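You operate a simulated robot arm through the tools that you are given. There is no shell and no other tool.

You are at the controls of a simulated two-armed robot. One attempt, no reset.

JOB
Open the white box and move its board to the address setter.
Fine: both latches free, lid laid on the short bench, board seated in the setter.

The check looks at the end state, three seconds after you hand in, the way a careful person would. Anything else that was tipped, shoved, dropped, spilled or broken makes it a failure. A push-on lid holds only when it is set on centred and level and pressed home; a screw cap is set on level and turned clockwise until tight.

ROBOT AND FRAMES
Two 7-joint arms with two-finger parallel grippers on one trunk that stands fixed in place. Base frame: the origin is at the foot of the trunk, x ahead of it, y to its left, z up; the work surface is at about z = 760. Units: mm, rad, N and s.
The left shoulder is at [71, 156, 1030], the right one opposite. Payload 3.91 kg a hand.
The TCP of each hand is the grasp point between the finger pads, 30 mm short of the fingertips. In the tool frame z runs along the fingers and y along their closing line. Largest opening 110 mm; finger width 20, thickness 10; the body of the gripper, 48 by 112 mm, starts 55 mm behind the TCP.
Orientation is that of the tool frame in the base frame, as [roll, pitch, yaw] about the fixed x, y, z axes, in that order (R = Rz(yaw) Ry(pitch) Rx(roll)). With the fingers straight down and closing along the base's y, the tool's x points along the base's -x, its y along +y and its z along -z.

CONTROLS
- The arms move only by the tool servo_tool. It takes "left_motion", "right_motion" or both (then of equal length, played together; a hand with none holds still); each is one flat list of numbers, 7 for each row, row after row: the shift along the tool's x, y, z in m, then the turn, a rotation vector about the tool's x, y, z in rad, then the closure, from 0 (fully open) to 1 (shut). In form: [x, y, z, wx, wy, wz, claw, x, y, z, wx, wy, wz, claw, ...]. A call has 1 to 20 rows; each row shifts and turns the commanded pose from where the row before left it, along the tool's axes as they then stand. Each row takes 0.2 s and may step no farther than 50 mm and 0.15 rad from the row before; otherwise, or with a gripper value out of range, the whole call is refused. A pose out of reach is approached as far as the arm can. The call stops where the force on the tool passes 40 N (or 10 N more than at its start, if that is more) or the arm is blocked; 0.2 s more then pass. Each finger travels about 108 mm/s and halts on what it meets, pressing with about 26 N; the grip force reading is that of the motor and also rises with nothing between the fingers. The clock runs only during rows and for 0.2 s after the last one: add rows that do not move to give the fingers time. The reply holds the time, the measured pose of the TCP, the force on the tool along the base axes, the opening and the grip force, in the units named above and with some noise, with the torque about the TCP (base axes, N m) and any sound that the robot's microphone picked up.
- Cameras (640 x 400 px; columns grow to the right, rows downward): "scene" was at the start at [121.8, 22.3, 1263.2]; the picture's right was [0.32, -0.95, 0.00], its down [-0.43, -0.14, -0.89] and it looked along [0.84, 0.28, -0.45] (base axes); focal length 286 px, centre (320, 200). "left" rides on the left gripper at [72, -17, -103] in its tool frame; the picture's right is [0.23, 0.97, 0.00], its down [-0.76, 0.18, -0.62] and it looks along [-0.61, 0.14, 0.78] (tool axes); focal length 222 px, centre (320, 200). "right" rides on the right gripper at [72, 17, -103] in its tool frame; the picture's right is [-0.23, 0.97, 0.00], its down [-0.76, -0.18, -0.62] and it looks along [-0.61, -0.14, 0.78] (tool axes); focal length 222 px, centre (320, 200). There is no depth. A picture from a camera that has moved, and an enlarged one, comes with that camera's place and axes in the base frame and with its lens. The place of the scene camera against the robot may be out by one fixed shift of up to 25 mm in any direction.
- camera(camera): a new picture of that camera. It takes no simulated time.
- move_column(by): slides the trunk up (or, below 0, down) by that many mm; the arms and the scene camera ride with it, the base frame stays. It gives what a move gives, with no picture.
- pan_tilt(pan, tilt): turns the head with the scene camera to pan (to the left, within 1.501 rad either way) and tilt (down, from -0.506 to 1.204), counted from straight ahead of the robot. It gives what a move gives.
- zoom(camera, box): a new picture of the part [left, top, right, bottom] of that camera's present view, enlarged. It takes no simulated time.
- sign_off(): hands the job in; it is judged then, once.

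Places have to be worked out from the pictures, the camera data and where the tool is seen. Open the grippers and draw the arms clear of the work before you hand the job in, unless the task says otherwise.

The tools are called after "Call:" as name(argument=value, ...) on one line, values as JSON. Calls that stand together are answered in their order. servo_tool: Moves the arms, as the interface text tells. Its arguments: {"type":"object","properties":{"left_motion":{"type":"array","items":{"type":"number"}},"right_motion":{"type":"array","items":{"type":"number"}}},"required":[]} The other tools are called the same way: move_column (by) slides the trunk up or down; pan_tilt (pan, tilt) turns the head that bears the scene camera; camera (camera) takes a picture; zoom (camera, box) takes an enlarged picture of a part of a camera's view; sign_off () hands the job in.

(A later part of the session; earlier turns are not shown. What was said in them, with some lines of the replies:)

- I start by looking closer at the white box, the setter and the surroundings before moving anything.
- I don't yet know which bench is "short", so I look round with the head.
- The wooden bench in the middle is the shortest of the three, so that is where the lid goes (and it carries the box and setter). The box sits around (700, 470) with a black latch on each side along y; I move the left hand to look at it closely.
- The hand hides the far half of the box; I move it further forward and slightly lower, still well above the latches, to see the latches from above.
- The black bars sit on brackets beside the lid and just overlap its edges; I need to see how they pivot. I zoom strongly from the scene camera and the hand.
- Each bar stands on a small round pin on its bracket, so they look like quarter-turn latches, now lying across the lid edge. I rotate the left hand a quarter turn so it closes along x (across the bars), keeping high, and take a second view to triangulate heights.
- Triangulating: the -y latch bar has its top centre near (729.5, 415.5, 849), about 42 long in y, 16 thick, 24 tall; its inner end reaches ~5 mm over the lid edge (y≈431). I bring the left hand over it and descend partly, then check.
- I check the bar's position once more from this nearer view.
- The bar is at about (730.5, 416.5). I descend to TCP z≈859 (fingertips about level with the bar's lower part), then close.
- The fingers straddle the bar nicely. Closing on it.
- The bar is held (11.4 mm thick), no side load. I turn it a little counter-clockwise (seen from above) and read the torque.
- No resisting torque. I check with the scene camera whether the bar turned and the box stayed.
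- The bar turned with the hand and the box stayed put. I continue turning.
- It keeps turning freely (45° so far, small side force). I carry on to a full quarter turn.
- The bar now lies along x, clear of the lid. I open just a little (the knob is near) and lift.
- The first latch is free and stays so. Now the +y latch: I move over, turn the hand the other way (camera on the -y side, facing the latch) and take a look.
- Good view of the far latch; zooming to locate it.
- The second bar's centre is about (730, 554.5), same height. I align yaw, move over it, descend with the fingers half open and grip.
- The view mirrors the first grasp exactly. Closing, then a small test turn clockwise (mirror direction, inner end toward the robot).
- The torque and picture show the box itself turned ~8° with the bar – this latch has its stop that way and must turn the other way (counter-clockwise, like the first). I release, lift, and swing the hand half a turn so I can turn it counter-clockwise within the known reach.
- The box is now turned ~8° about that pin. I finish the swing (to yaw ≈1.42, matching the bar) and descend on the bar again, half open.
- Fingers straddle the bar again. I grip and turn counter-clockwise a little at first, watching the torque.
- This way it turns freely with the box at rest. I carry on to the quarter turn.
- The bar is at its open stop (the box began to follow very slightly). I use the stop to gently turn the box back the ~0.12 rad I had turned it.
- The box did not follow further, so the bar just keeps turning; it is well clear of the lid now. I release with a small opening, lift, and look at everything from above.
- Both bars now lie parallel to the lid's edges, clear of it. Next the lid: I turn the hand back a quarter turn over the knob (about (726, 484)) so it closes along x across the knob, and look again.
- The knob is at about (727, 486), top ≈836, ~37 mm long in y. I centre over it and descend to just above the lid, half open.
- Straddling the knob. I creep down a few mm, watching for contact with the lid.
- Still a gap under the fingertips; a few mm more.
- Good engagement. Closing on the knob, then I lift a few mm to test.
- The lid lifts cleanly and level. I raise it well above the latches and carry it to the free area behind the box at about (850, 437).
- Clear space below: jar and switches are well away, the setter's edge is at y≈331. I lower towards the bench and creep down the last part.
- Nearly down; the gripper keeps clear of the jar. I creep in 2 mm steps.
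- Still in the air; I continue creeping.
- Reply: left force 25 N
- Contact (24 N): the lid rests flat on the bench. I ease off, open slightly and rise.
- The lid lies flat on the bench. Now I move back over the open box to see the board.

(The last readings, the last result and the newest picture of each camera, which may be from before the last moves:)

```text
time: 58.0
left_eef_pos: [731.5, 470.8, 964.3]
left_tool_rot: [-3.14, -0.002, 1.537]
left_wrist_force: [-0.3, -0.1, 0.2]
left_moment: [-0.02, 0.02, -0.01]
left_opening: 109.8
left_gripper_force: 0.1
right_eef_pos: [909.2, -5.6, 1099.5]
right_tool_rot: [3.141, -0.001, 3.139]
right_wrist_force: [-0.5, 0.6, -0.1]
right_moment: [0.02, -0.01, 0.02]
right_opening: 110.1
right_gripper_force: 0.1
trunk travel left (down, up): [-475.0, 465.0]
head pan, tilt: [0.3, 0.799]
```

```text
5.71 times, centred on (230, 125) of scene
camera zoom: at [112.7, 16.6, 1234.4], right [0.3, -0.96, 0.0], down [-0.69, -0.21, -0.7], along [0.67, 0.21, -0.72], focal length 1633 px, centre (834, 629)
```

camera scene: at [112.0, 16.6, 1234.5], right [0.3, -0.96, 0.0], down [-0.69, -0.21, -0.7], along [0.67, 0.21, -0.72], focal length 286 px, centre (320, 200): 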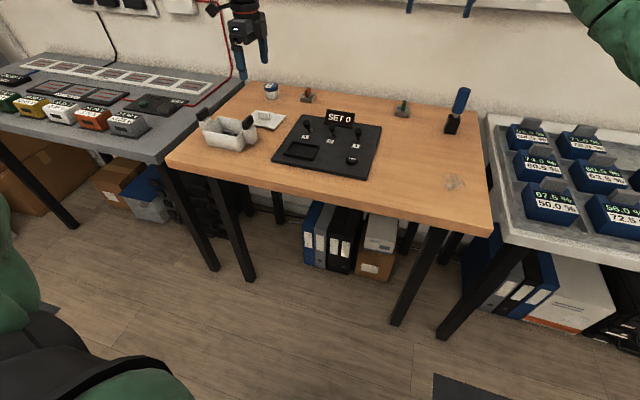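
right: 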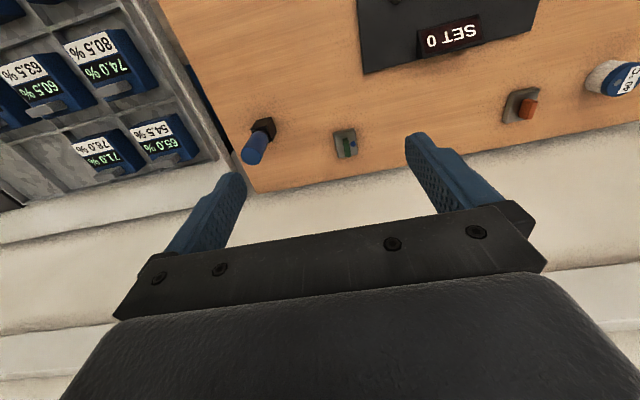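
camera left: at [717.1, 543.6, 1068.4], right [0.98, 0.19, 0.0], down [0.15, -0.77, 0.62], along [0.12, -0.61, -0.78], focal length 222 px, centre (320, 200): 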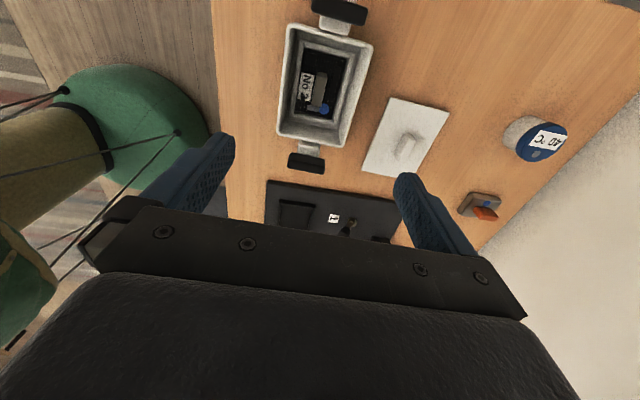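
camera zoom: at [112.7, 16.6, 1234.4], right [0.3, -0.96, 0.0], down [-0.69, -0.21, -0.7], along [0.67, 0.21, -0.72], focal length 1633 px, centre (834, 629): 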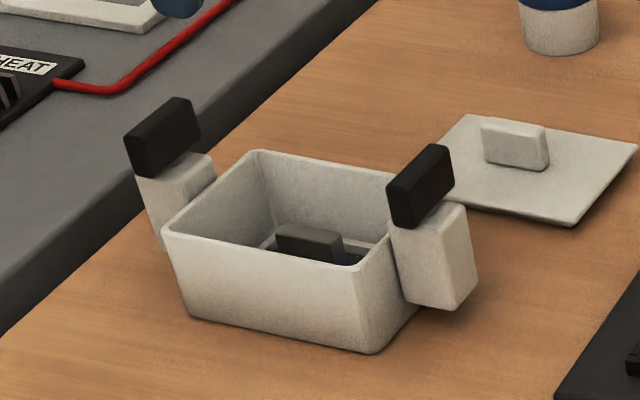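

The board carries a raised grey handle, a "No 2" label and a blue dot at one corner. I look at the setter's tray for matching marks before planning the grasp.

Call:
servo_tool(left_motion=[-0.03, 0, 0, 0, 0, 0, 0, -0.035, 0, 0, 0, 0, 0, 0, -0.035, 0, 0, 0, 0, 0, 0, -0.035, 0, 0, 0, 0, 0, 0, -0.035, 0, 0, 0, 0, 0, 0, 0, 0, 0, 0, 0, 0, 0])

Call:
camera(camera="left")

Call:
zoom(camera="left", box=[230, 60, 430, 220])

```text
time: 59.4
left_eef_pos: [723.5, 300.5, 965.2]
left_tool_rot: [-3.141, -0.002, 1.537]
left_wrist_force: [0.4, 0.1, 1.0]
left_moment: [-0.02, 0.03, 0.01]
left_opening: 109.7
left_gripper_force: 0.1
right_eef_pos: [909.0, -3.8, 1102.1]
right_tool_rot: [3.141, 0.001, -3.139]
right_wrist_force: [-0.1, -0.9, 0.7]
right_moment: [0.0, 0.0, 0.01]
right_opening: 110.2
right_gripper_force: 0.0
trunk travel left (down, up): [-475.0, 465.0]
head pan, tilt: [0.3, 0.799]
```

```text
taken
camera left: at [710.1, 373.1, 1069.0], right [0.98, 0.19, 0.0], down [0.15, -0.77, 0.62], along [0.12, -0.61, -0.78], focal length 222 px, centre (320, 200)
```

left: 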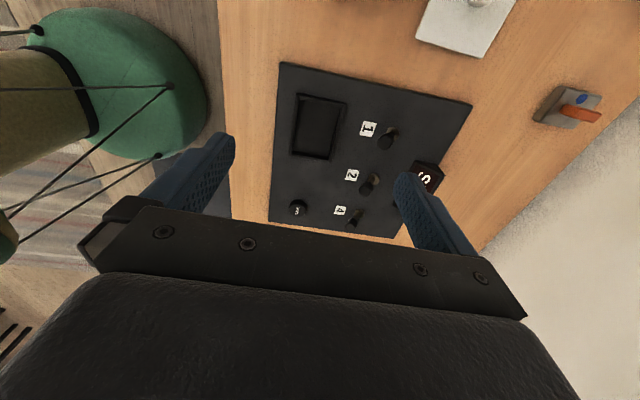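

```text
2.50 times, centred on (330, 140) of left
camera zoom: at [710.1, 373.1, 1069.0], right [0.98, 0.19, 0.0], down [0.15, -0.77, 0.62], along [0.12, -0.61, -0.78], focal length 555 px, centre (295, 350)
```

zoom: 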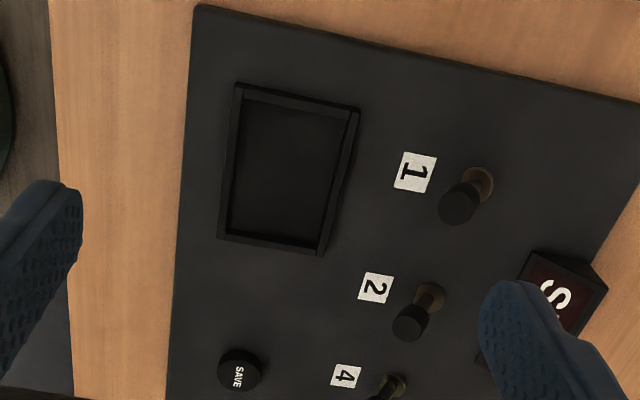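

The tray's long side runs along y, same as the board in the box, so a plain transfer works. I zoom in for any mark and to measure the tray.

Call:
zoom(camera="left", box=[285, 85, 355, 170])

Call:
zoom(camera="scene", box=[270, 110, 350, 180])

```text
4.71 times, centred on (320, 128) of left
camera zoom: at [710.1, 373.1, 1069.0], right [0.98, 0.19, 0.0], down [0.15, -0.77, 0.62], along [0.12, -0.61, -0.78], focal length 1045 px, centre (320, 541)
```

zoom: 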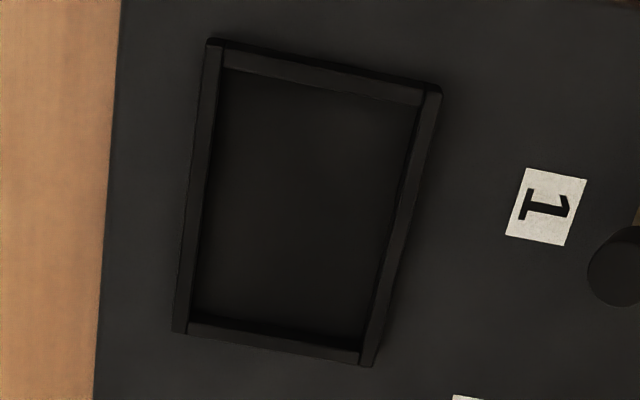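

```text
5.71 times, centred on (310, 145) of scene
camera zoom: at [112.1, 17.5, 1234.5], right [0.3, -0.96, 0.0], down [-0.69, -0.21, -0.7], along [0.67, 0.21, -0.72], focal length 1633 px, centre (377, 514)
```

zoom: 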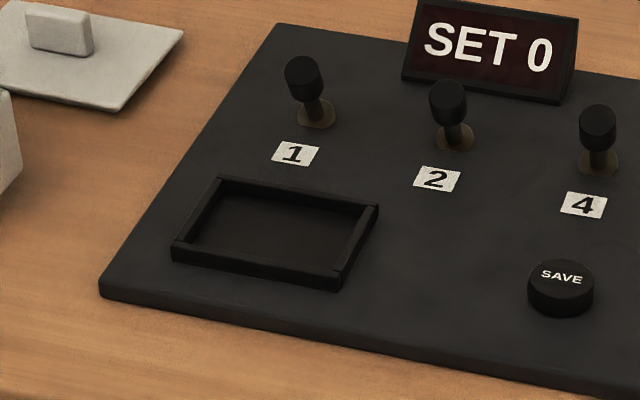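

Tray outline: x≈695–756, y≈218–302, centre ≈(725.5, 260), aligned with the axes, no keying mark. I go back over the box, lower, to measure the board's handle.

Call:
servo_tool(left_motion=[0.035, 0, 0, 0, 0, 0, 0, 0.035, 0, 0, 0, 0, 0, 0, 0.035, 0, 0, 0, 0, 0, 0, 0.035, 0, 0.01, 0, 0, 0, 0, 0.025, 0, 0.02, 0, 0, 0, 0, 0, 0, 0.02, 0, 0, 0, 0, 0, 0, 0, 0, 0, 0, 0])

Call:
camera(camera="left")

Call:
zoom(camera="left", box=[250, 0, 410, 160])

Call:
zoom(camera="left", box=[280, 20, 360, 130])

```text
time: 61.0
left_eef_pos: [728.3, 464.9, 914.9]
left_tool_rot: [-3.141, -0.001, 1.537]
left_wrist_force: [0.1, 0.0, 0.4]
left_moment: [-0.02, 0.02, -0.01]
left_opening: 110.1
left_gripper_force: 0.1
right_eef_pos: [907.8, -5.3, 1102.2]
right_tool_rot: [3.141, -0.001, -3.14]
right_wrist_force: [0.4, 0.9, -0.3]
right_moment: [0.03, -0.05, 0.03]
right_opening: 109.9
right_gripper_force: 0.1
trunk travel left (down, up): [-475.0, 465.0]
head pan, tilt: [0.3, 0.799]
```

```text
taken
camera left: at [715.8, 538.0, 1018.8], right [0.98, 0.19, 0.0], down [0.15, -0.77, 0.62], along [0.12, -0.61, -0.78], focal length 222 px, centre (320, 200)
```

left: 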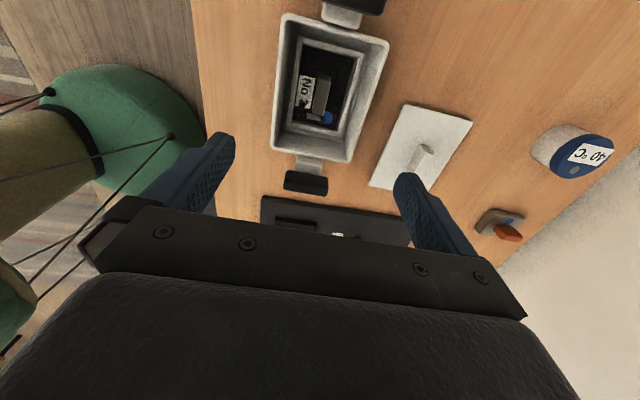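

```text
2.50 times, centred on (330, 80) of left
camera zoom: at [715.8, 538.0, 1018.8], right [0.98, 0.19, 0.0], down [0.15, -0.77, 0.62], along [0.12, -0.61, -0.78], focal length 555 px, centre (295, 500)
```

zoom: 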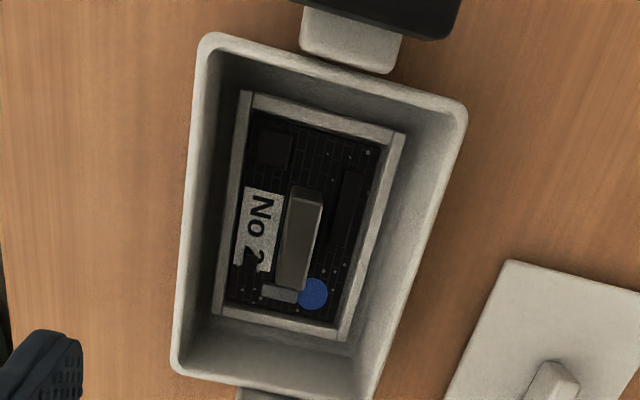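

```text
3.64 times, centred on (320, 75) of left
camera zoom: at [715.8, 538.0, 1018.8], right [0.98, 0.19, 0.0], down [0.15, -0.77, 0.62], along [0.12, -0.61, -0.78], focal length 808 px, centre (320, 654)
```

zoom: 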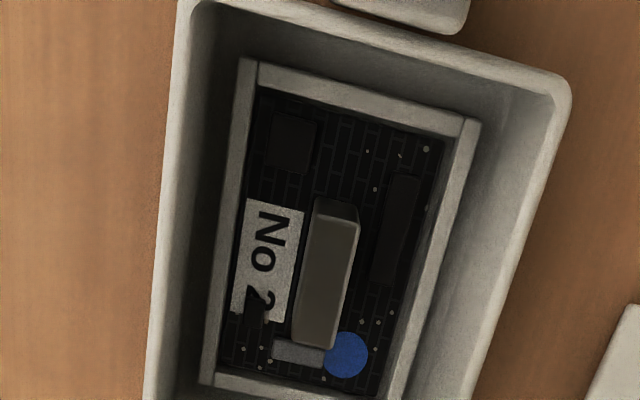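

The board's handle is about 12×36 mm, ~20 mm tall, centred on the board near (727.5, 485). I come over it with a narrow opening (the box's inside is ~73 mm wide) and stop above the rim to check.

Call:
servo_tool(left_motion=[0.01, -0.0008, 0.01, 0, 0, 0, 0.3, 0.01, -0.0007, 0.01, 0, 0, 0, 0.5, 0, 0, 0.015, 0, 0, 0, 0.69, 0, 0, 0.01, 0, 0, 0, 0.69, 0, 0, 0, 0, 0, 0, 0.69])

Call:
camera(camera="left")

Call:
zoom(camera="left", box=[240, 50, 400, 210])

Call:
zoom(camera="scene", box=[195, 95, 265, 155])

```text
time: 62.2
left_eef_pos: [729.2, 483.7, 869.8]
left_tool_rot: [3.14, -0.001, 1.538]
left_wrist_force: [-0.8, -0.7, 0.1]
left_moment: [-0.03, -0.01, 0.0]
left_opening: 34.1
left_gripper_force: 0.2
right_eef_pos: [909.1, -5.2, 1101.1]
right_tool_rot: [-3.14, 0.0, 3.141]
right_wrist_force: [-1.3, 0.0, 0.2]
right_moment: [0.04, -0.01, 0.03]
right_opening: 109.7
right_gripper_force: 0.1
trunk travel left (down, up): [-475.0, 465.0]
head pan, tilt: [0.3, 0.799]
```

```text
taken
camera left: at [715.0, 557.7, 973.9], right [0.98, 0.19, 0.0], down [0.15, -0.77, 0.62], along [0.12, -0.61, -0.78], focal length 222 px, centre (320, 200)
```

left: 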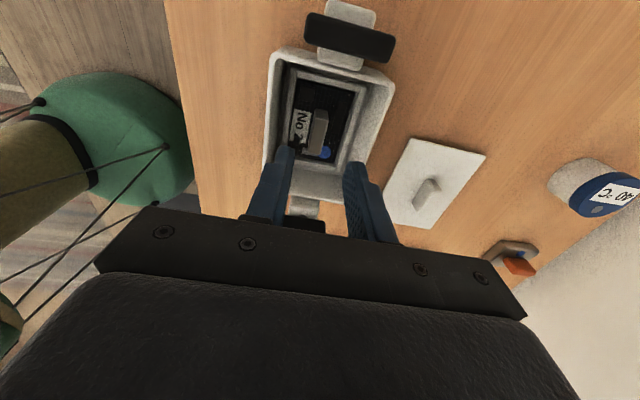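

```text
2.50 times, centred on (320, 130) of left
camera zoom: at [715.0, 557.7, 973.9], right [0.98, 0.19, 0.0], down [0.15, -0.77, 0.62], along [0.12, -0.61, -0.78], focal length 555 px, centre (320, 375)
```

zoom: 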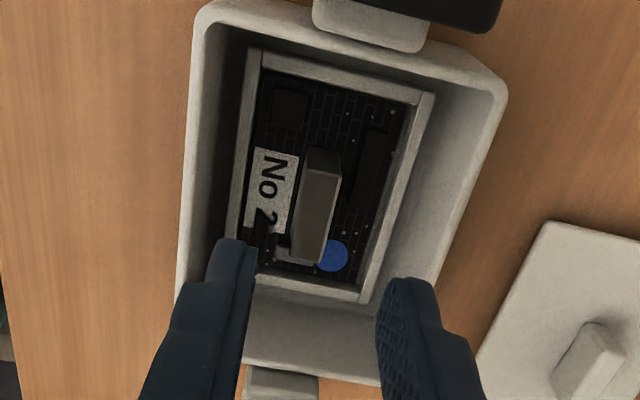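

```text
6.67 times, centred on (230, 125) of scene
camera zoom: at [112.2, 16.8, 1234.5], right [0.3, -0.96, 0.0], down [-0.69, -0.21, -0.7], along [0.67, 0.21, -0.72], focal length 1906 px, centre (920, 700)
```

zoom: 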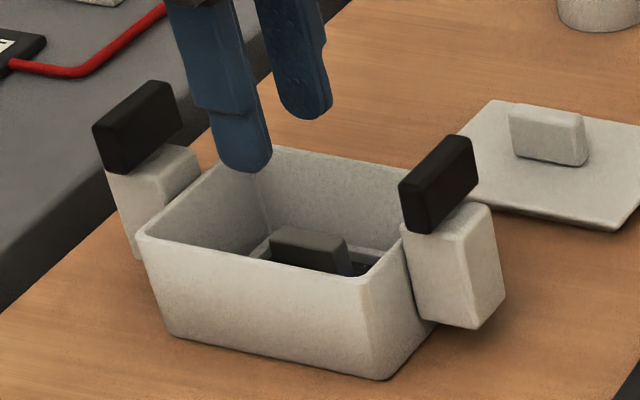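

Three views agree: the handle's top is at z≈791, centre (727.7, 483). I correct ~1.5 mm and descend into the box so the fingertips stop just above the board (TCP ≈806).

Call:
servo_tool(left_motion=[-0.001, -0.0015, 0.015, 0, 0, 0, 0.69, 0, 0, 0.015, 0, 0, 0, 0.69, 0, 0, 0.015, 0, 0, 0, 0.69, 0, 0, 0.01, 0, 0, 0, 0.69, 0, 0, 0.005, 0, 0, 0, 0.69, 0, 0, 0, 0, 0, 0, 0.69])

Call:
camera(camera="left")

Call:
zoom(camera="left", box=[240, 100, 400, 240])

Call:
zoom(camera="scene", box=[195, 75, 275, 155])

```text
time: 63.6
left_eef_pos: [726.5, 483.8, 810.6]
left_tool_rot: [-3.141, -0.001, 1.538]
left_wrist_force: [0.0, 1.1, 0.4]
left_moment: [0.0, 0.01, 0.01]
left_opening: 33.7
left_gripper_force: 0.2
right_eef_pos: [907.2, -5.0, 1099.9]
right_tool_rot: [-3.141, -0.002, 3.141]
right_wrist_force: [-0.4, -0.6, 0.5]
right_moment: [0.02, -0.03, 0.0]
right_opening: 109.9
right_gripper_force: 0.1
trunk travel left (down, up): [-475.0, 465.0]
head pan, tilt: [0.3, 0.799]
```

```text
taken
camera left: at [713.3, 556.9, 913.9], right [0.98, 0.19, 0.0], down [0.15, -0.77, 0.62], along [0.12, -0.61, -0.78], focal length 222 px, centre (320, 200)
```

left: 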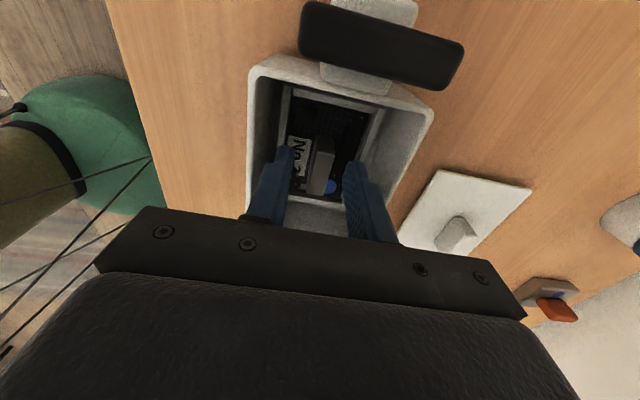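

```text
2.86 times, centred on (320, 170) of left
camera zoom: at [713.3, 556.9, 913.9], right [0.98, 0.19, 0.0], down [0.15, -0.77, 0.62], along [0.12, -0.61, -0.78], focal length 635 px, centre (320, 286)
```

zoom: 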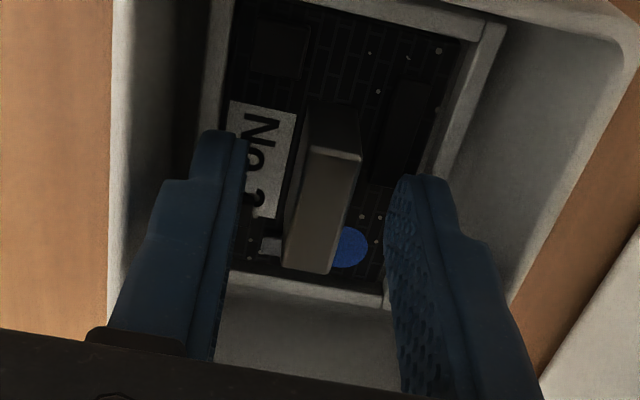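

```text
5.00 times, centred on (235, 115) of scene
camera zoom: at [112.2, 16.8, 1234.5], right [0.3, -0.96, 0.0], down [-0.69, -0.21, -0.7], along [0.67, 0.21, -0.72], focal length 1429 px, centre (745, 625)
```

zoom: 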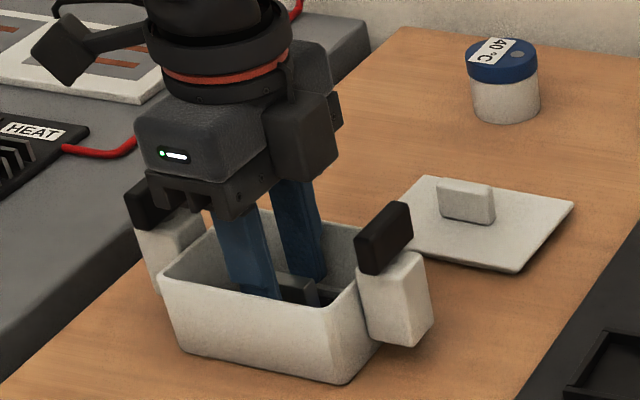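

The handle sits centred between the fingers. A last 4 mm down, then close gently.

Call:
servo_tool(left_motion=[0, 0.0005, 0.002, 0, 0, 0, 0.69, 0, 0, 0.002, 0, 0, 0, 0.69, 0, 0, 0, 0, 0, 0, 0.8, 0, 0, 0, 0, 0, 0, 0.9, 0, 0, 0, 0, 0, 0, 1, 0, 0, 0, 0, 0, 0, 1, 0, 0, 0, 0, 0, 0, 1])

Call:
zoom(camera="left", box=[240, 100, 400, 240])

```text
time: 65.2
left_eef_pos: [728.3, 484.2, 804.6]
left_tool_rot: [3.141, 0.001, 1.537]
left_wrist_force: [-0.3, -0.9, 1.1]
left_moment: [0.05, -0.01, -0.01]
left_opening: 11.0
left_gripper_force: 26.2
right_eef_pos: [908.6, -5.0, 1101.0]
right_tool_rot: [3.141, -0.001, -3.141]
right_wrist_force: [0.5, -0.2, 0.6]
right_moment: [0.02, 0.02, 0.04]
right_opening: 110.2
right_gripper_force: 0.0
trunk travel left (down, up): [-475.0, 465.0]
head pan, tilt: [0.3, 0.799]
```

```text
2.86 times, centred on (320, 170) of left
camera zoom: at [714.1, 557.0, 909.8], right [0.98, 0.19, 0.0], down [0.15, -0.77, 0.62], along [0.12, -0.61, -0.78], focal length 635 px, centre (320, 286)
```

zoom: 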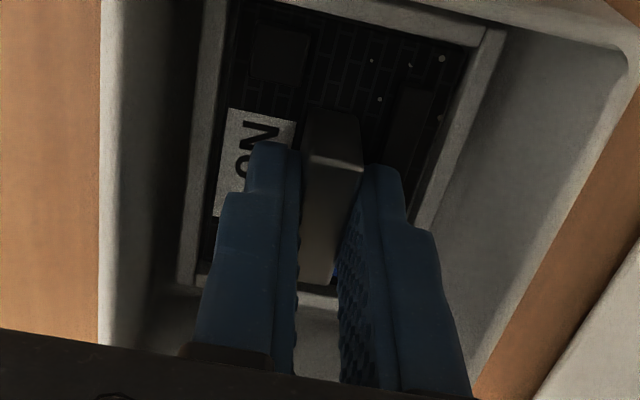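

Held at 11 mm, no side load. I lift slowly, watching for snags.

Call:
servo_tool(left_motion=[0, 0, -0.002, 0, 0, 0, 1, 0, 0, -0.003, 0, 0, 0, 1, 0, 0, -0.005, 0, 0, 0, 1, 0, 0, -0.005, 0, 0, 0, 1])

Call:
camera(camera="left")

Call:
zoom(camera="scene", box=[195, 75, 275, 155])

```text
time: 66.2
left_eef_pos: [728.1, 483.4, 820.9]
left_tool_rot: [-3.14, 0.001, 1.538]
left_wrist_force: [0.1, 0.2, -0.5]
left_moment: [-0.02, -0.05, -0.03]
left_opening: 10.8
left_gripper_force: 25.9
right_eef_pos: [907.7, -6.1, 1100.7]
right_tool_rot: [3.141, 0.0, 3.141]
right_wrist_force: [1.1, 0.5, 0.8]
right_moment: [-0.02, 0.04, -0.01]
right_opening: 110.1
right_gripper_force: 0.1
trunk travel left (down, up): [-475.0, 465.0]
head pan, tilt: [0.3, 0.799]
```

```text
taken
camera left: at [714.0, 557.0, 924.9], right [0.98, 0.19, 0.0], down [0.15, -0.77, 0.62], along [0.12, -0.61, -0.78], focal length 222 px, centre (320, 200)
```

left: 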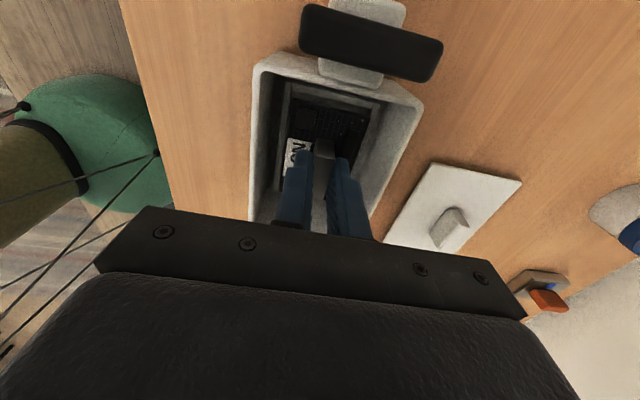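

```text
5.00 times, centred on (235, 115) of scene
camera zoom: at [112.2, 16.8, 1234.5], right [0.3, -0.96, 0.0], down [-0.69, -0.21, -0.7], along [0.67, 0.21, -0.72], focal length 1429 px, centre (745, 625)
```

zoom: 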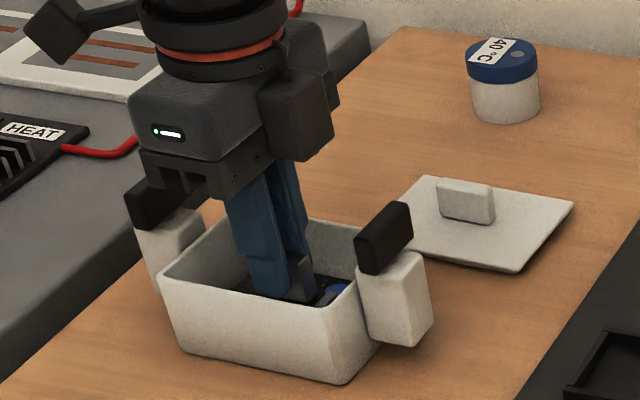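

The board comes out freely. I lift it above the latches, square the yaw, and carry it over the tray, stopping high for a check.

Call:
servo_tool(left_motion=[0, 0, -0.02, 0, 0, 0, 1, 0, 0, -0.03, 0, 0, 0, 1, 0, 0, -0.03, 0, 0, 0, 1, 0, 0, -0.03, 0, 0, 0, 1, 0, 0, 0, 0, 0, -0.033, 1, -0.0223, 0, 0, 0, 0, 0, 1, -0.0223, 0, 0, 0, 0, 0, 1, -0.0223, 0, 0, 0, 0, 0, 1, -0.0223, 0, 0, 0, 0, 0, 1, -0.0223, 0, 0, 0, 0, 0, 1, -0.0223, 0, 0, 0, 0, 0, 1, -0.0223, 0, 0, 0, 0, 0, 1, -0.0223, 0, 0, 0, 0, 0, 1, -0.0223, 0, 0, 0, 0, 0, 1, -0.0223, -0.002, 0, 0, 0, 0, 1, 0, 0, 0, 0, 0, 0, 1])

Call:
camera(camera="left")

Call:
camera(camera="scene")

Call:
camera(camera="right")

```text
time: 69.6
left_eef_pos: [725.3, 262.5, 932.0]
left_tool_rot: [-3.14, -0.001, 1.571]
left_wrist_force: [0.0, 0.2, 0.0]
left_moment: [-0.01, 0.01, 0.02]
left_opening: 10.8
left_gripper_force: 26.0
right_eef_pos: [907.7, -4.5, 1100.7]
right_tool_rot: [3.141, -0.001, 3.141]
right_wrist_force: [-0.3, -0.7, -0.6]
right_moment: [0.0, -0.02, 0.0]
right_opening: 110.2
right_gripper_force: 0.1
trunk travel left (down, up): [-475.0, 465.0]
head pan, tilt: [0.3, 0.799]
```

```text
taken
camera left: at [708.6, 333.9, 1034.9], right [0.97, 0.23, 0.0], down [0.18, -0.76, 0.62], along [0.14, -0.61, -0.78], focal length 222 px, centre (320, 200)
```

left: 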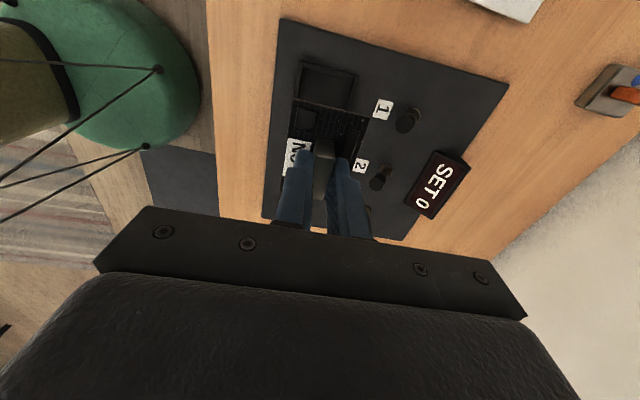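

```text
taken
camera scene: at [112.3, 17.2, 1234.5], right [0.3, -0.96, 0.0], down [-0.69, -0.21, -0.7], along [0.67, 0.21, -0.72], focal length 286 px, centre (320, 200)
```

scene: 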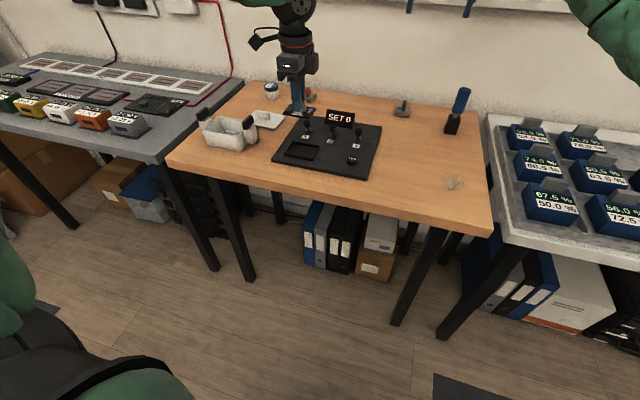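

```text
taken
camera right: at [835.3, 12.7, 1204.0], right [0.23, 0.97, 0.0], down [0.76, -0.18, 0.62], along [0.61, -0.14, -0.78], focal length 222 px, centre (320, 200)
```

right: 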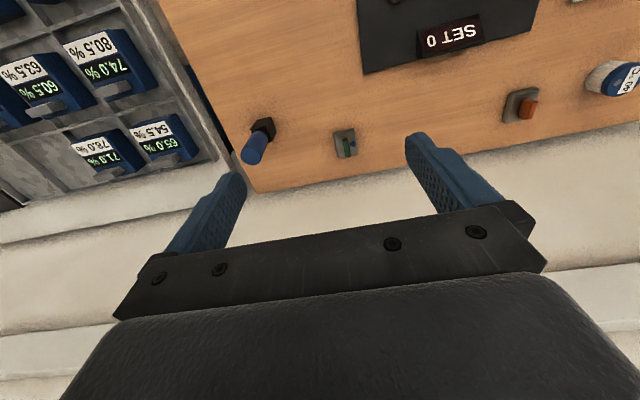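

Board held level above the tray. I lower to about 20 mm above the tray rim for a fine alignment check.

Call:
servo_tool(left_motion=[0, 0, 0.025, 0, 0, 0, 1, 0, 0, 0.025, 0, 0, 0, 1, 0, 0, 0.025, 0, 0, 0, 1, 0, 0, 0.022, 0, 0, 0, 1, 0, 0, 0, 0, 0, 0, 1])

Call:
zoom(camera="left", box=[250, 60, 400, 210])

Call:
zoom(camera="scene", box=[260, 100, 350, 180])

```text
time: 70.8
left_eef_pos: [725.5, 260.7, 833.4]
left_tool_rot: [-3.141, -0.001, 1.57]
left_wrist_force: [-0.6, 0.3, -0.8]
left_moment: [0.02, -0.01, 0.0]
left_opening: 10.8
left_gripper_force: 25.7
right_eef_pos: [909.1, -6.0, 1100.8]
right_tool_rot: [3.141, -0.001, 3.141]
right_wrist_force: [0.4, 0.9, -0.7]
right_moment: [0.01, 0.0, 0.01]
right_opening: 109.8
right_gripper_force: 0.0
trunk travel left (down, up): [-475.0, 465.0]
head pan, tilt: [0.3, 0.799]
```

```text
2.67 times, centred on (325, 135) of left
camera zoom: at [709.2, 333.0, 937.9], right [0.97, 0.23, 0.0], down [0.18, -0.76, 0.62], along [0.14, -0.61, -0.78], focal length 592 px, centre (307, 373)
```

zoom: 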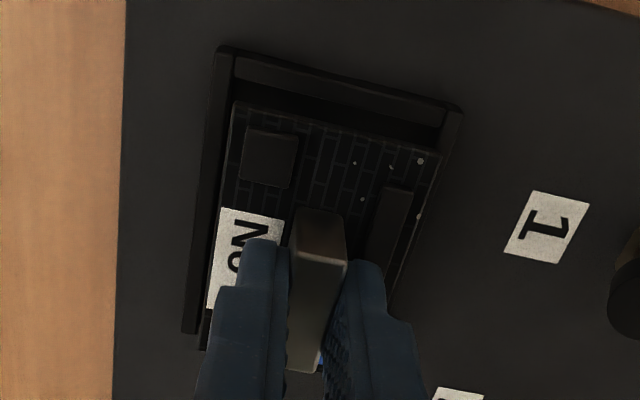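

```text
5.00 times, centred on (305, 140) of scene
camera zoom: at [112.0, 16.7, 1234.6], right [0.3, -0.96, 0.0], down [-0.69, -0.21, -0.7], along [0.67, 0.21, -0.72], focal length 1429 px, centre (395, 500)
```

zoom: 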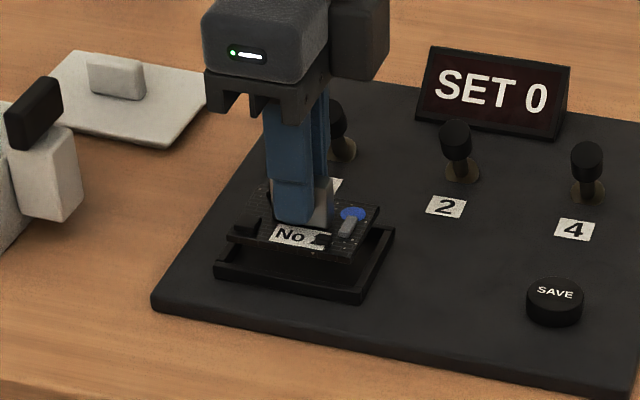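

Board and tray agree within about 1 mm: board centre ≈(726, 261), tray centre ≈(725.8, 259.7), clearance ~2–3 mm a side. I shift 1 mm in -y and lower carefully to just above the rim.

Call:
servo_tool(left_motion=[-0.001, 0, 0.005, 0, 0, 0, 1, 0, 0, 0.005, 0, 0, 0, 1, 0, 0, 0.004, 0, 0, 0, 1, 0, 0, 0, 0, 0, 0, 1])

Call:
zoom(camera="left", box=[250, 80, 400, 230])

Call:
zoom(camera="scene", box=[270, 120, 340, 170])

```text
time: 71.8
left_eef_pos: [725.5, 259.1, 820.5]
left_tool_rot: [-3.14, 0.001, 1.571]
left_wrist_force: [-0.2, 0.1, -0.6]
left_moment: [-0.03, 0.0, 0.04]
left_opening: 11.2
left_gripper_force: 26.0
right_eef_pos: [907.9, -5.7, 1100.9]
right_tool_rot: [3.141, 0.002, 3.141]
right_wrist_force: [-0.1, -0.1, 0.7]
right_moment: [0.02, -0.01, 0.02]
right_opening: 110.1
right_gripper_force: 0.0
trunk travel left (down, up): [-475.0, 465.0]
head pan, tilt: [0.3, 0.799]
```

```text
2.67 times, centred on (325, 155) of left
camera zoom: at [709.7, 332.0, 923.5], right [0.97, 0.23, 0.0], down [0.18, -0.76, 0.62], along [0.14, -0.61, -0.78], focal length 592 px, centre (307, 320)
```

zoom: 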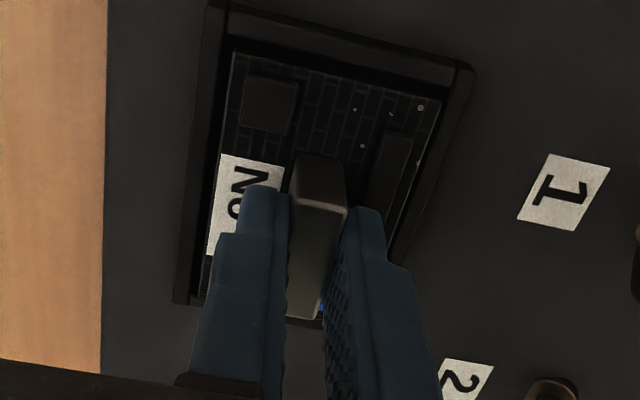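

```text
8.00 times, centred on (305, 145) of scene
camera zoom: at [112.3, 16.8, 1234.5], right [0.3, -0.96, 0.0], down [-0.69, -0.21, -0.7], along [0.67, 0.21, -0.72], focal length 2287 px, centre (440, 640)
```

zoom: 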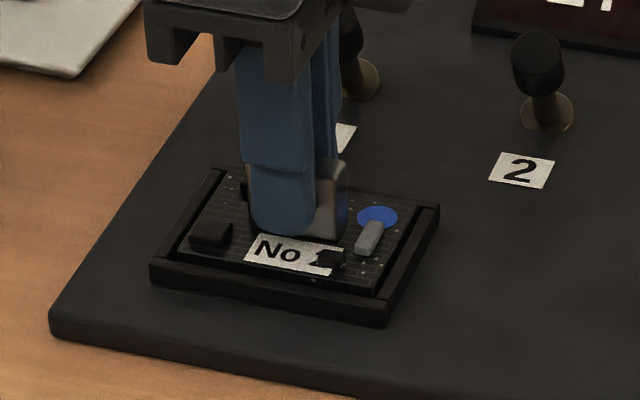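

Alignment looks good from both sides. I creep down in 2 mm steps, watching the force.

Call:
servo_tool(left_motion=[0, 0, 0.002, 0, 0, 0, 1, 0, 0, 0.002, 0, 0, 0, 1, 0, 0, 0.002, 0, 0, 0, 1, 0, 0, 0.001, 0, 0, 0, 1])

Call:
zoom(camera="left", box=[250, 80, 400, 230])

Call:
zoom(camera="scene", box=[270, 120, 340, 170])

```text
time: 72.8
left_eef_pos: [725.2, 258.4, 813.8]
left_tool_rot: [3.141, 0.001, 1.568]
left_wrist_force: [-0.3, 1.6, 12.0]
left_moment: [0.1, -0.01, 0.02]
left_opening: 10.7
left_gripper_force: 25.8
right_eef_pos: [907.6, -4.9, 1101.8]
right_tool_rot: [-3.141, 0.0, -3.141]
right_wrist_force: [1.1, -0.1, 0.6]
right_moment: [0.05, 0.0, 0.02]
right_opening: 110.0
right_gripper_force: 0.0
trunk travel left (down, up): [-475.0, 465.0]
head pan, tilt: [0.3, 0.799]
```

```text
2.67 times, centred on (325, 155) of left
camera zoom: at [709.5, 332.1, 918.1], right [0.97, 0.23, 0.0], down [0.18, -0.76, 0.62], along [0.14, -0.61, -0.78], focal length 592 px, centre (307, 320)
```

zoom: 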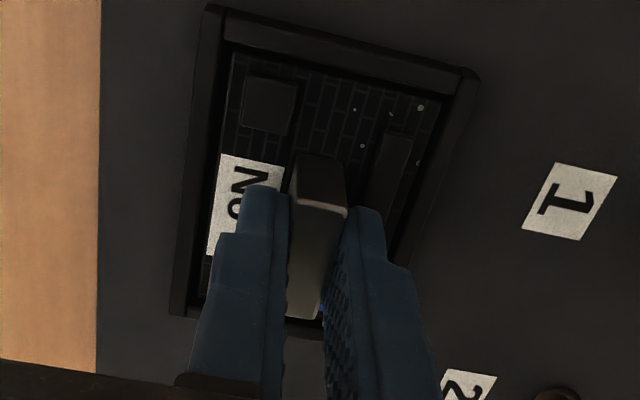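

```text
8.00 times, centred on (305, 145) of scene
camera zoom: at [111.6, 16.7, 1234.9], right [0.3, -0.96, 0.0], down [-0.68, -0.21, -0.7], along [0.67, 0.21, -0.72], focal length 2287 px, centre (440, 640)
```

zoom: 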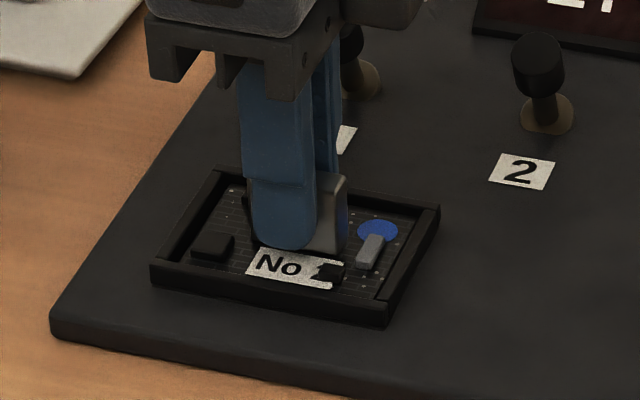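

Contact at 12 N, and the board appears to be down inside the walls. I zoom in closely to judge whether it's on the floor or caught on a wall.

Call:
zoom(camera="scene", box=[284, 134, 328, 164])

Call:
zoom(camera="left", box=[285, 75, 375, 150])

```text
13.33 times, centred on (306, 149) of scene
camera zoom: at [111.6, 16.7, 1234.9], right [0.3, -0.96, 0.0], down [-0.68, -0.21, -0.7], along [0.67, 0.21, -0.72], focal length 3811 px, centre (507, 880)
```

zoom: 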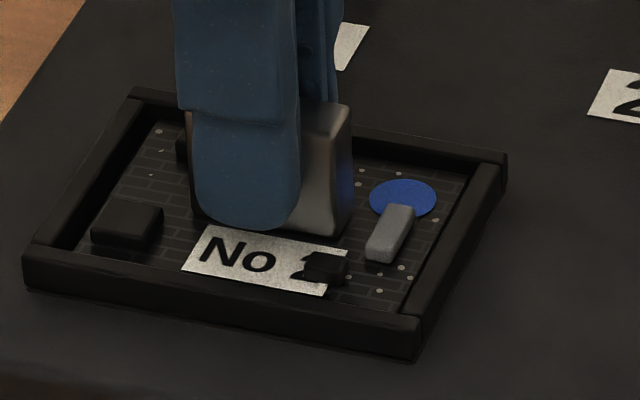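

```text
5.33 times, centred on (330, 112) of left
camera zoom: at [709.5, 332.1, 918.1], right [0.97, 0.23, 0.0], down [0.18, -0.76, 0.62], along [0.14, -0.61, -0.78], focal length 1185 px, centre (267, 667)
```

zoom: 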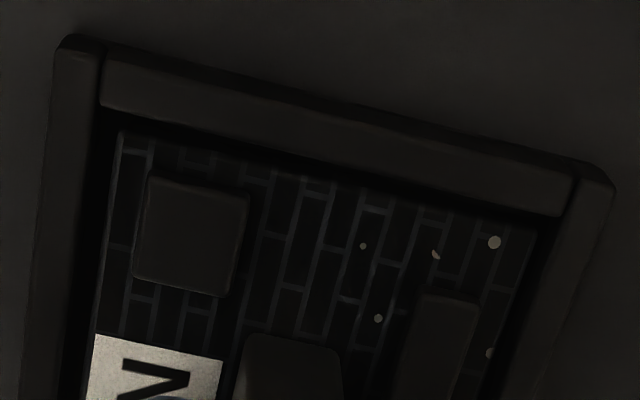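

The board is inside all four walls with a visible gap on the +y side, slightly close to the -y wall. I ease up 1 mm, shift 1 mm to +y, and press down lightly to seat it.

Call:
servo_tool(left_motion=[0, 0, -0.0015, 0, 0, 0, 1, 0.001, 0, 0, 0, 0, 0, 1, 0, 0, 0.001, 0, 0, 0, 1, 0, 0, 0.001, 0, 0, 0, 1, 0, 0, 0.001, 0, 0, 0, 1])

Call:
zoom(camera="scene", box=[284, 134, 328, 164])

Call:
zoom(camera="left", box=[285, 75, 375, 150])

```text
time: 74.0
left_eef_pos: [725.0, 260.5, 814.5]
left_tool_rot: [3.137, 0.001, 1.569]
left_wrist_force: [0.8, 0.3, 24.1]
left_moment: [-0.01, 0.05, 0.01]
left_opening: 11.1
left_gripper_force: 26.1
right_eef_pos: [907.0, -6.0, 1101.9]
right_tool_rot: [-3.141, 0.001, 3.141]
right_wrist_force: [0.0, 0.9, 0.2]
right_moment: [0.01, -0.01, 0.01]
right_opening: 110.0
right_gripper_force: 0.0
trunk travel left (down, up): [-475.0, 465.0]
head pan, tilt: [0.3, 0.799]
```

```text
13.33 times, centred on (306, 149) of scene
camera zoom: at [110.7, 16.2, 1235.0], right [0.3, -0.96, 0.0], down [-0.68, -0.21, -0.7], along [0.67, 0.21, -0.72], focal length 3811 px, centre (507, 880)
```

zoom: 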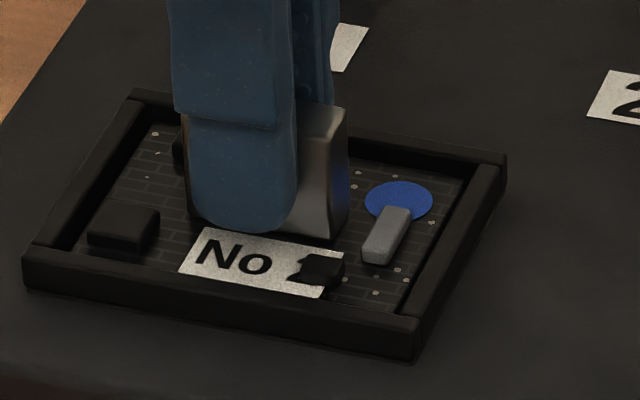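

```text
5.33 times, centred on (330, 112) of left
camera zoom: at [708.8, 332.7, 917.9], right [0.97, 0.23, 0.0], down [0.18, -0.76, 0.62], along [0.14, -0.61, -0.78], focal length 1185 px, centre (267, 667)
```

zoom: 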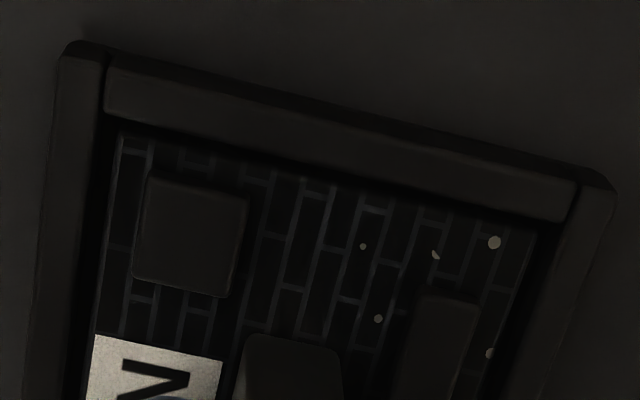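

24 N straight up with no moment: it sits flat on the tray floor, centred. I ease off, open slightly and withdraw upward.

Call:
servo_tool(left_motion=[0, 0, -0.0015, 0, 0, 0, 1, 0, 0, 0, 0, 0, 0, 0.9, 0, 0, 0, 0, 0, 0, 0.75, 0, 0, 0, 0, 0, 0, 0.69, 0, 0, -0.01, 0, 0, 0, 0.69, 0, 0, -0.03, 0, 0, 0, 0.69, 0, 0, -0.04, 0, 0, 0, 0.5, 0, 0, -0.04, 0, 0, 0, 0.3, 0.02, 0, -0.03, 0, 0, 0, 0])

Call:
camera(camera="left")

Call:
zoom(camera="left", box=[270, 50, 370, 160])

Call:
zoom(camera="scene", box=[270, 105, 370, 185])

```text
time: 76.0
left_eef_pos: [723.4, 281.9, 964.5]
left_tool_rot: [-3.141, 0.001, 1.57]
left_wrist_force: [-0.2, -0.4, 0.0]
left_moment: [0.02, 0.01, 0.03]
left_opening: 110.0
left_gripper_force: 0.1
right_eef_pos: [907.3, -5.2, 1102.0]
right_tool_rot: [-3.141, -0.001, -3.141]
right_wrist_force: [-0.2, -0.1, 0.3]
right_moment: [0.02, -0.02, 0.01]
right_opening: 109.8
right_gripper_force: 0.0
trunk travel left (down, up): [-475.0, 465.0]
head pan, tilt: [0.3, 0.799]
```

```text
taken
camera left: at [708.5, 353.7, 1067.6], right [0.97, 0.23, 0.0], down [0.18, -0.76, 0.62], along [0.14, -0.61, -0.78], focal length 222 px, centre (320, 200)
```

left: 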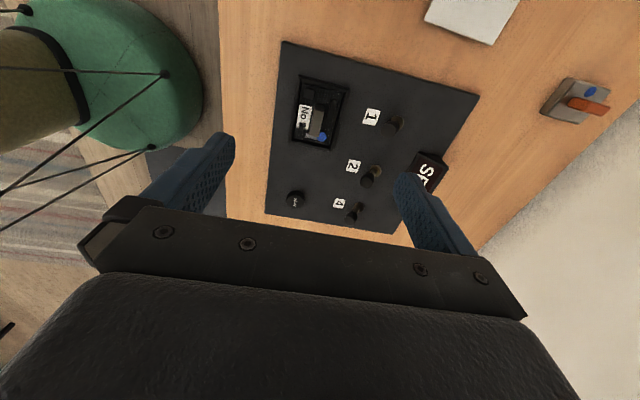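

```text
3.64 times, centred on (320, 105) of left
camera zoom: at [708.5, 353.7, 1067.6], right [0.97, 0.23, 0.0], down [0.18, -0.76, 0.62], along [0.14, -0.61, -0.78], focal length 808 px, centre (320, 546)
```

zoom: 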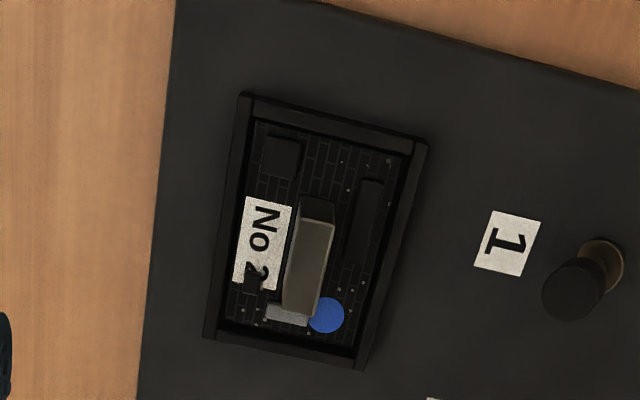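

```text
5.00 times, centred on (320, 145) of scene
camera zoom: at [111.6, 17.4, 1234.6], right [0.3, -0.96, 0.0], down [-0.69, -0.21, -0.7], along [0.67, 0.21, -0.72], focal length 1429 px, centre (320, 475)
```

zoom: 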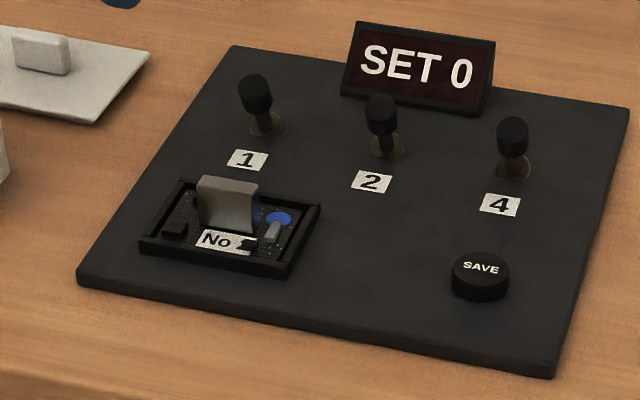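

The board sits flat and centred in the tray. Now I raise the left arm and draw it back clear of the work, towards its start place.

Call:
servo_tool(left_motion=[0, 0, -0.04, 0, 0, 0, 0, 0, 0, -0.04, 0, 0, 0, 0, 0, 0, -0.04, 0, 0, 0, 0, 0, 0, -0.03, 0, 0, 0, 0, 0.036, -0.02, 0, 0, 0, -0.1428, 0, 0.036, -0.02, 0, 0, 0, 0, 0, 0.036, -0.02, 0, 0, 0, 0, 0, 0.036, -0.02, 0, 0, 0, 0, 0, 0.036, -0.02, 0, 0, 0, 0, 0, 0.036, -0.02, 0, 0, 0, 0, 0, 0.036, -0.02, 0, 0, 0, 0, 0, 0.036, -0.02, 0, 0, 0, 0, 0, 0.036, -0.02, 0, 0, 0, 0, 0, 0.036, -0.02, 0, 0, 0, 0, 0, 0, 0, 0, 0, 0, 0, 0])

Call:
camera(camera="scene")

Call:
zoom(camera="scene", box=[180, 70, 400, 190])

```text
time: 79.2
left_eef_pos: [479.9, 610.4, 1115.1]
left_tool_rot: [3.141, -0.002, 1.711]
left_wrist_force: [-0.1, -0.1, 1.6]
left_moment: [0.04, -0.07, 0.0]
left_opening: 109.9
left_gripper_force: 0.1
right_eef_pos: [904.6, -9.8, 1105.5]
right_tool_rot: [3.14, 0.002, 3.14]
right_wrist_force: [-0.7, -1.0, 0.3]
right_moment: [0.07, -0.05, 0.01]
right_opening: 109.9
right_gripper_force: 0.0
trunk travel left (down, up): [-475.0, 465.0]
head pan, tilt: [0.3, 0.799]
```

```text
taken
camera scene: at [109.0, 14.9, 1235.2], right [0.29, -0.96, 0.0], down [-0.68, -0.21, -0.7], along [0.67, 0.21, -0.72], focal length 286 px, centre (320, 200)
```

scene: 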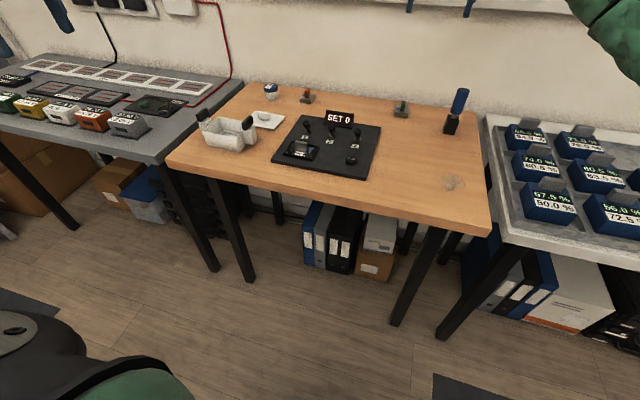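

```text
2.91 times, centred on (290, 130) of scene
camera zoom: at [109.0, 14.9, 1235.2], right [0.29, -0.96, 0.0], down [-0.68, -0.21, -0.7], along [0.67, 0.21, -0.72], focal length 832 px, centre (407, 404)
```

zoom: 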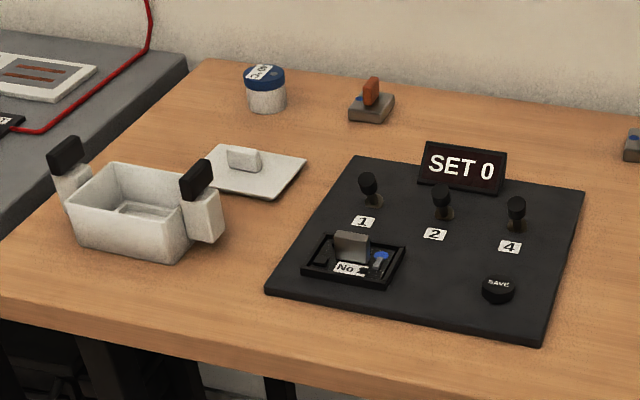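

Everything is in place: both latches turned off the lid, lid flat on the wooden (shortest) bench, board seated in the setter's tray, and the other items undisturbed. Hands are open and clear, so I let things settle with one still row before handing in.

Call:
servo_tool(left_motion=[0, 0, 0, 0, 0, 0, 0, 0, 0, 0, 0, 0, 0, 0, 0, 0, 0, 0, 0, 0, 0])

Call:
zoom(camera="scene", box=[180, 70, 500, 270])

```text
time: 80.0
left_eef_pos: [481.1, 612.9, 1113.6]
left_tool_rot: [3.141, -0.001, 1.712]
left_wrist_force: [-0.5, 0.3, -0.3]
left_moment: [0.0, -0.04, -0.02]
left_opening: 110.0
left_gripper_force: 0.0
right_eef_pos: [907.7, -5.7, 1101.3]
right_tool_rot: [3.141, -0.001, -3.141]
right_wrist_force: [-0.7, -0.1, -0.4]
right_moment: [0.01, -0.01, 0.02]
right_opening: 110.2
right_gripper_force: 0.1
trunk travel left (down, up): [-475.0, 465.0]
head pan, tilt: [0.3, 0.799]
```

```text
2.00 times, centred on (340, 170) of scene
camera zoom: at [111.8, 16.8, 1234.6], right [0.3, -0.96, 0.0], down [-0.69, -0.21, -0.7], along [0.67, 0.21, -0.72], focal length 572 px, centre (280, 260)
```

zoom: 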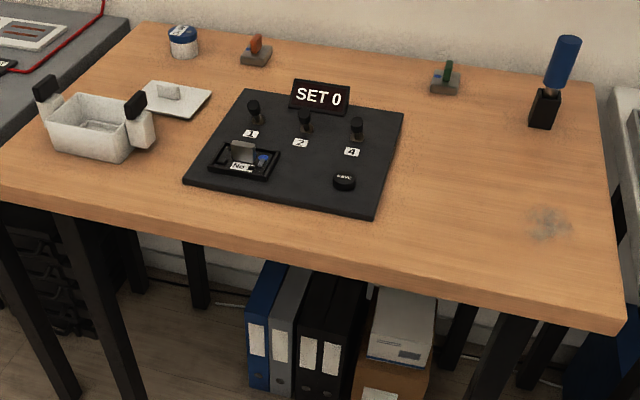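

All is still and as required; I hand the job in.

Call:
sign_off()

```text
The job is handed in.
```

The white box is open and its board is seated in the address setter's tray. I've handed the job in but have had no verdict yet.

- **Latches:** both bars are turned a quarter turn and lie clear of the lid edges.
- **Lid:** it lies flat, knob up, on the wooden bench behind the box. I took that bench, the shortest of the three in view, to be "the short bench".
- **Board:** it rests flat and centred inside the tray walls, facing the same way as it did in the box. I saw no keying mark on the tray to show that another way round was needed.
- **Box moved:** on the second latch I first turned the wrong way, and the box turned about 8° with it. It ended up about 2° off square and otherwise in place.
- **Everything else:** the last picture shows the jar, the setter's switches and the other items on the bench standing where they were. Both grippers are open. The left arm is drawn back and the right arm never left its starting place.
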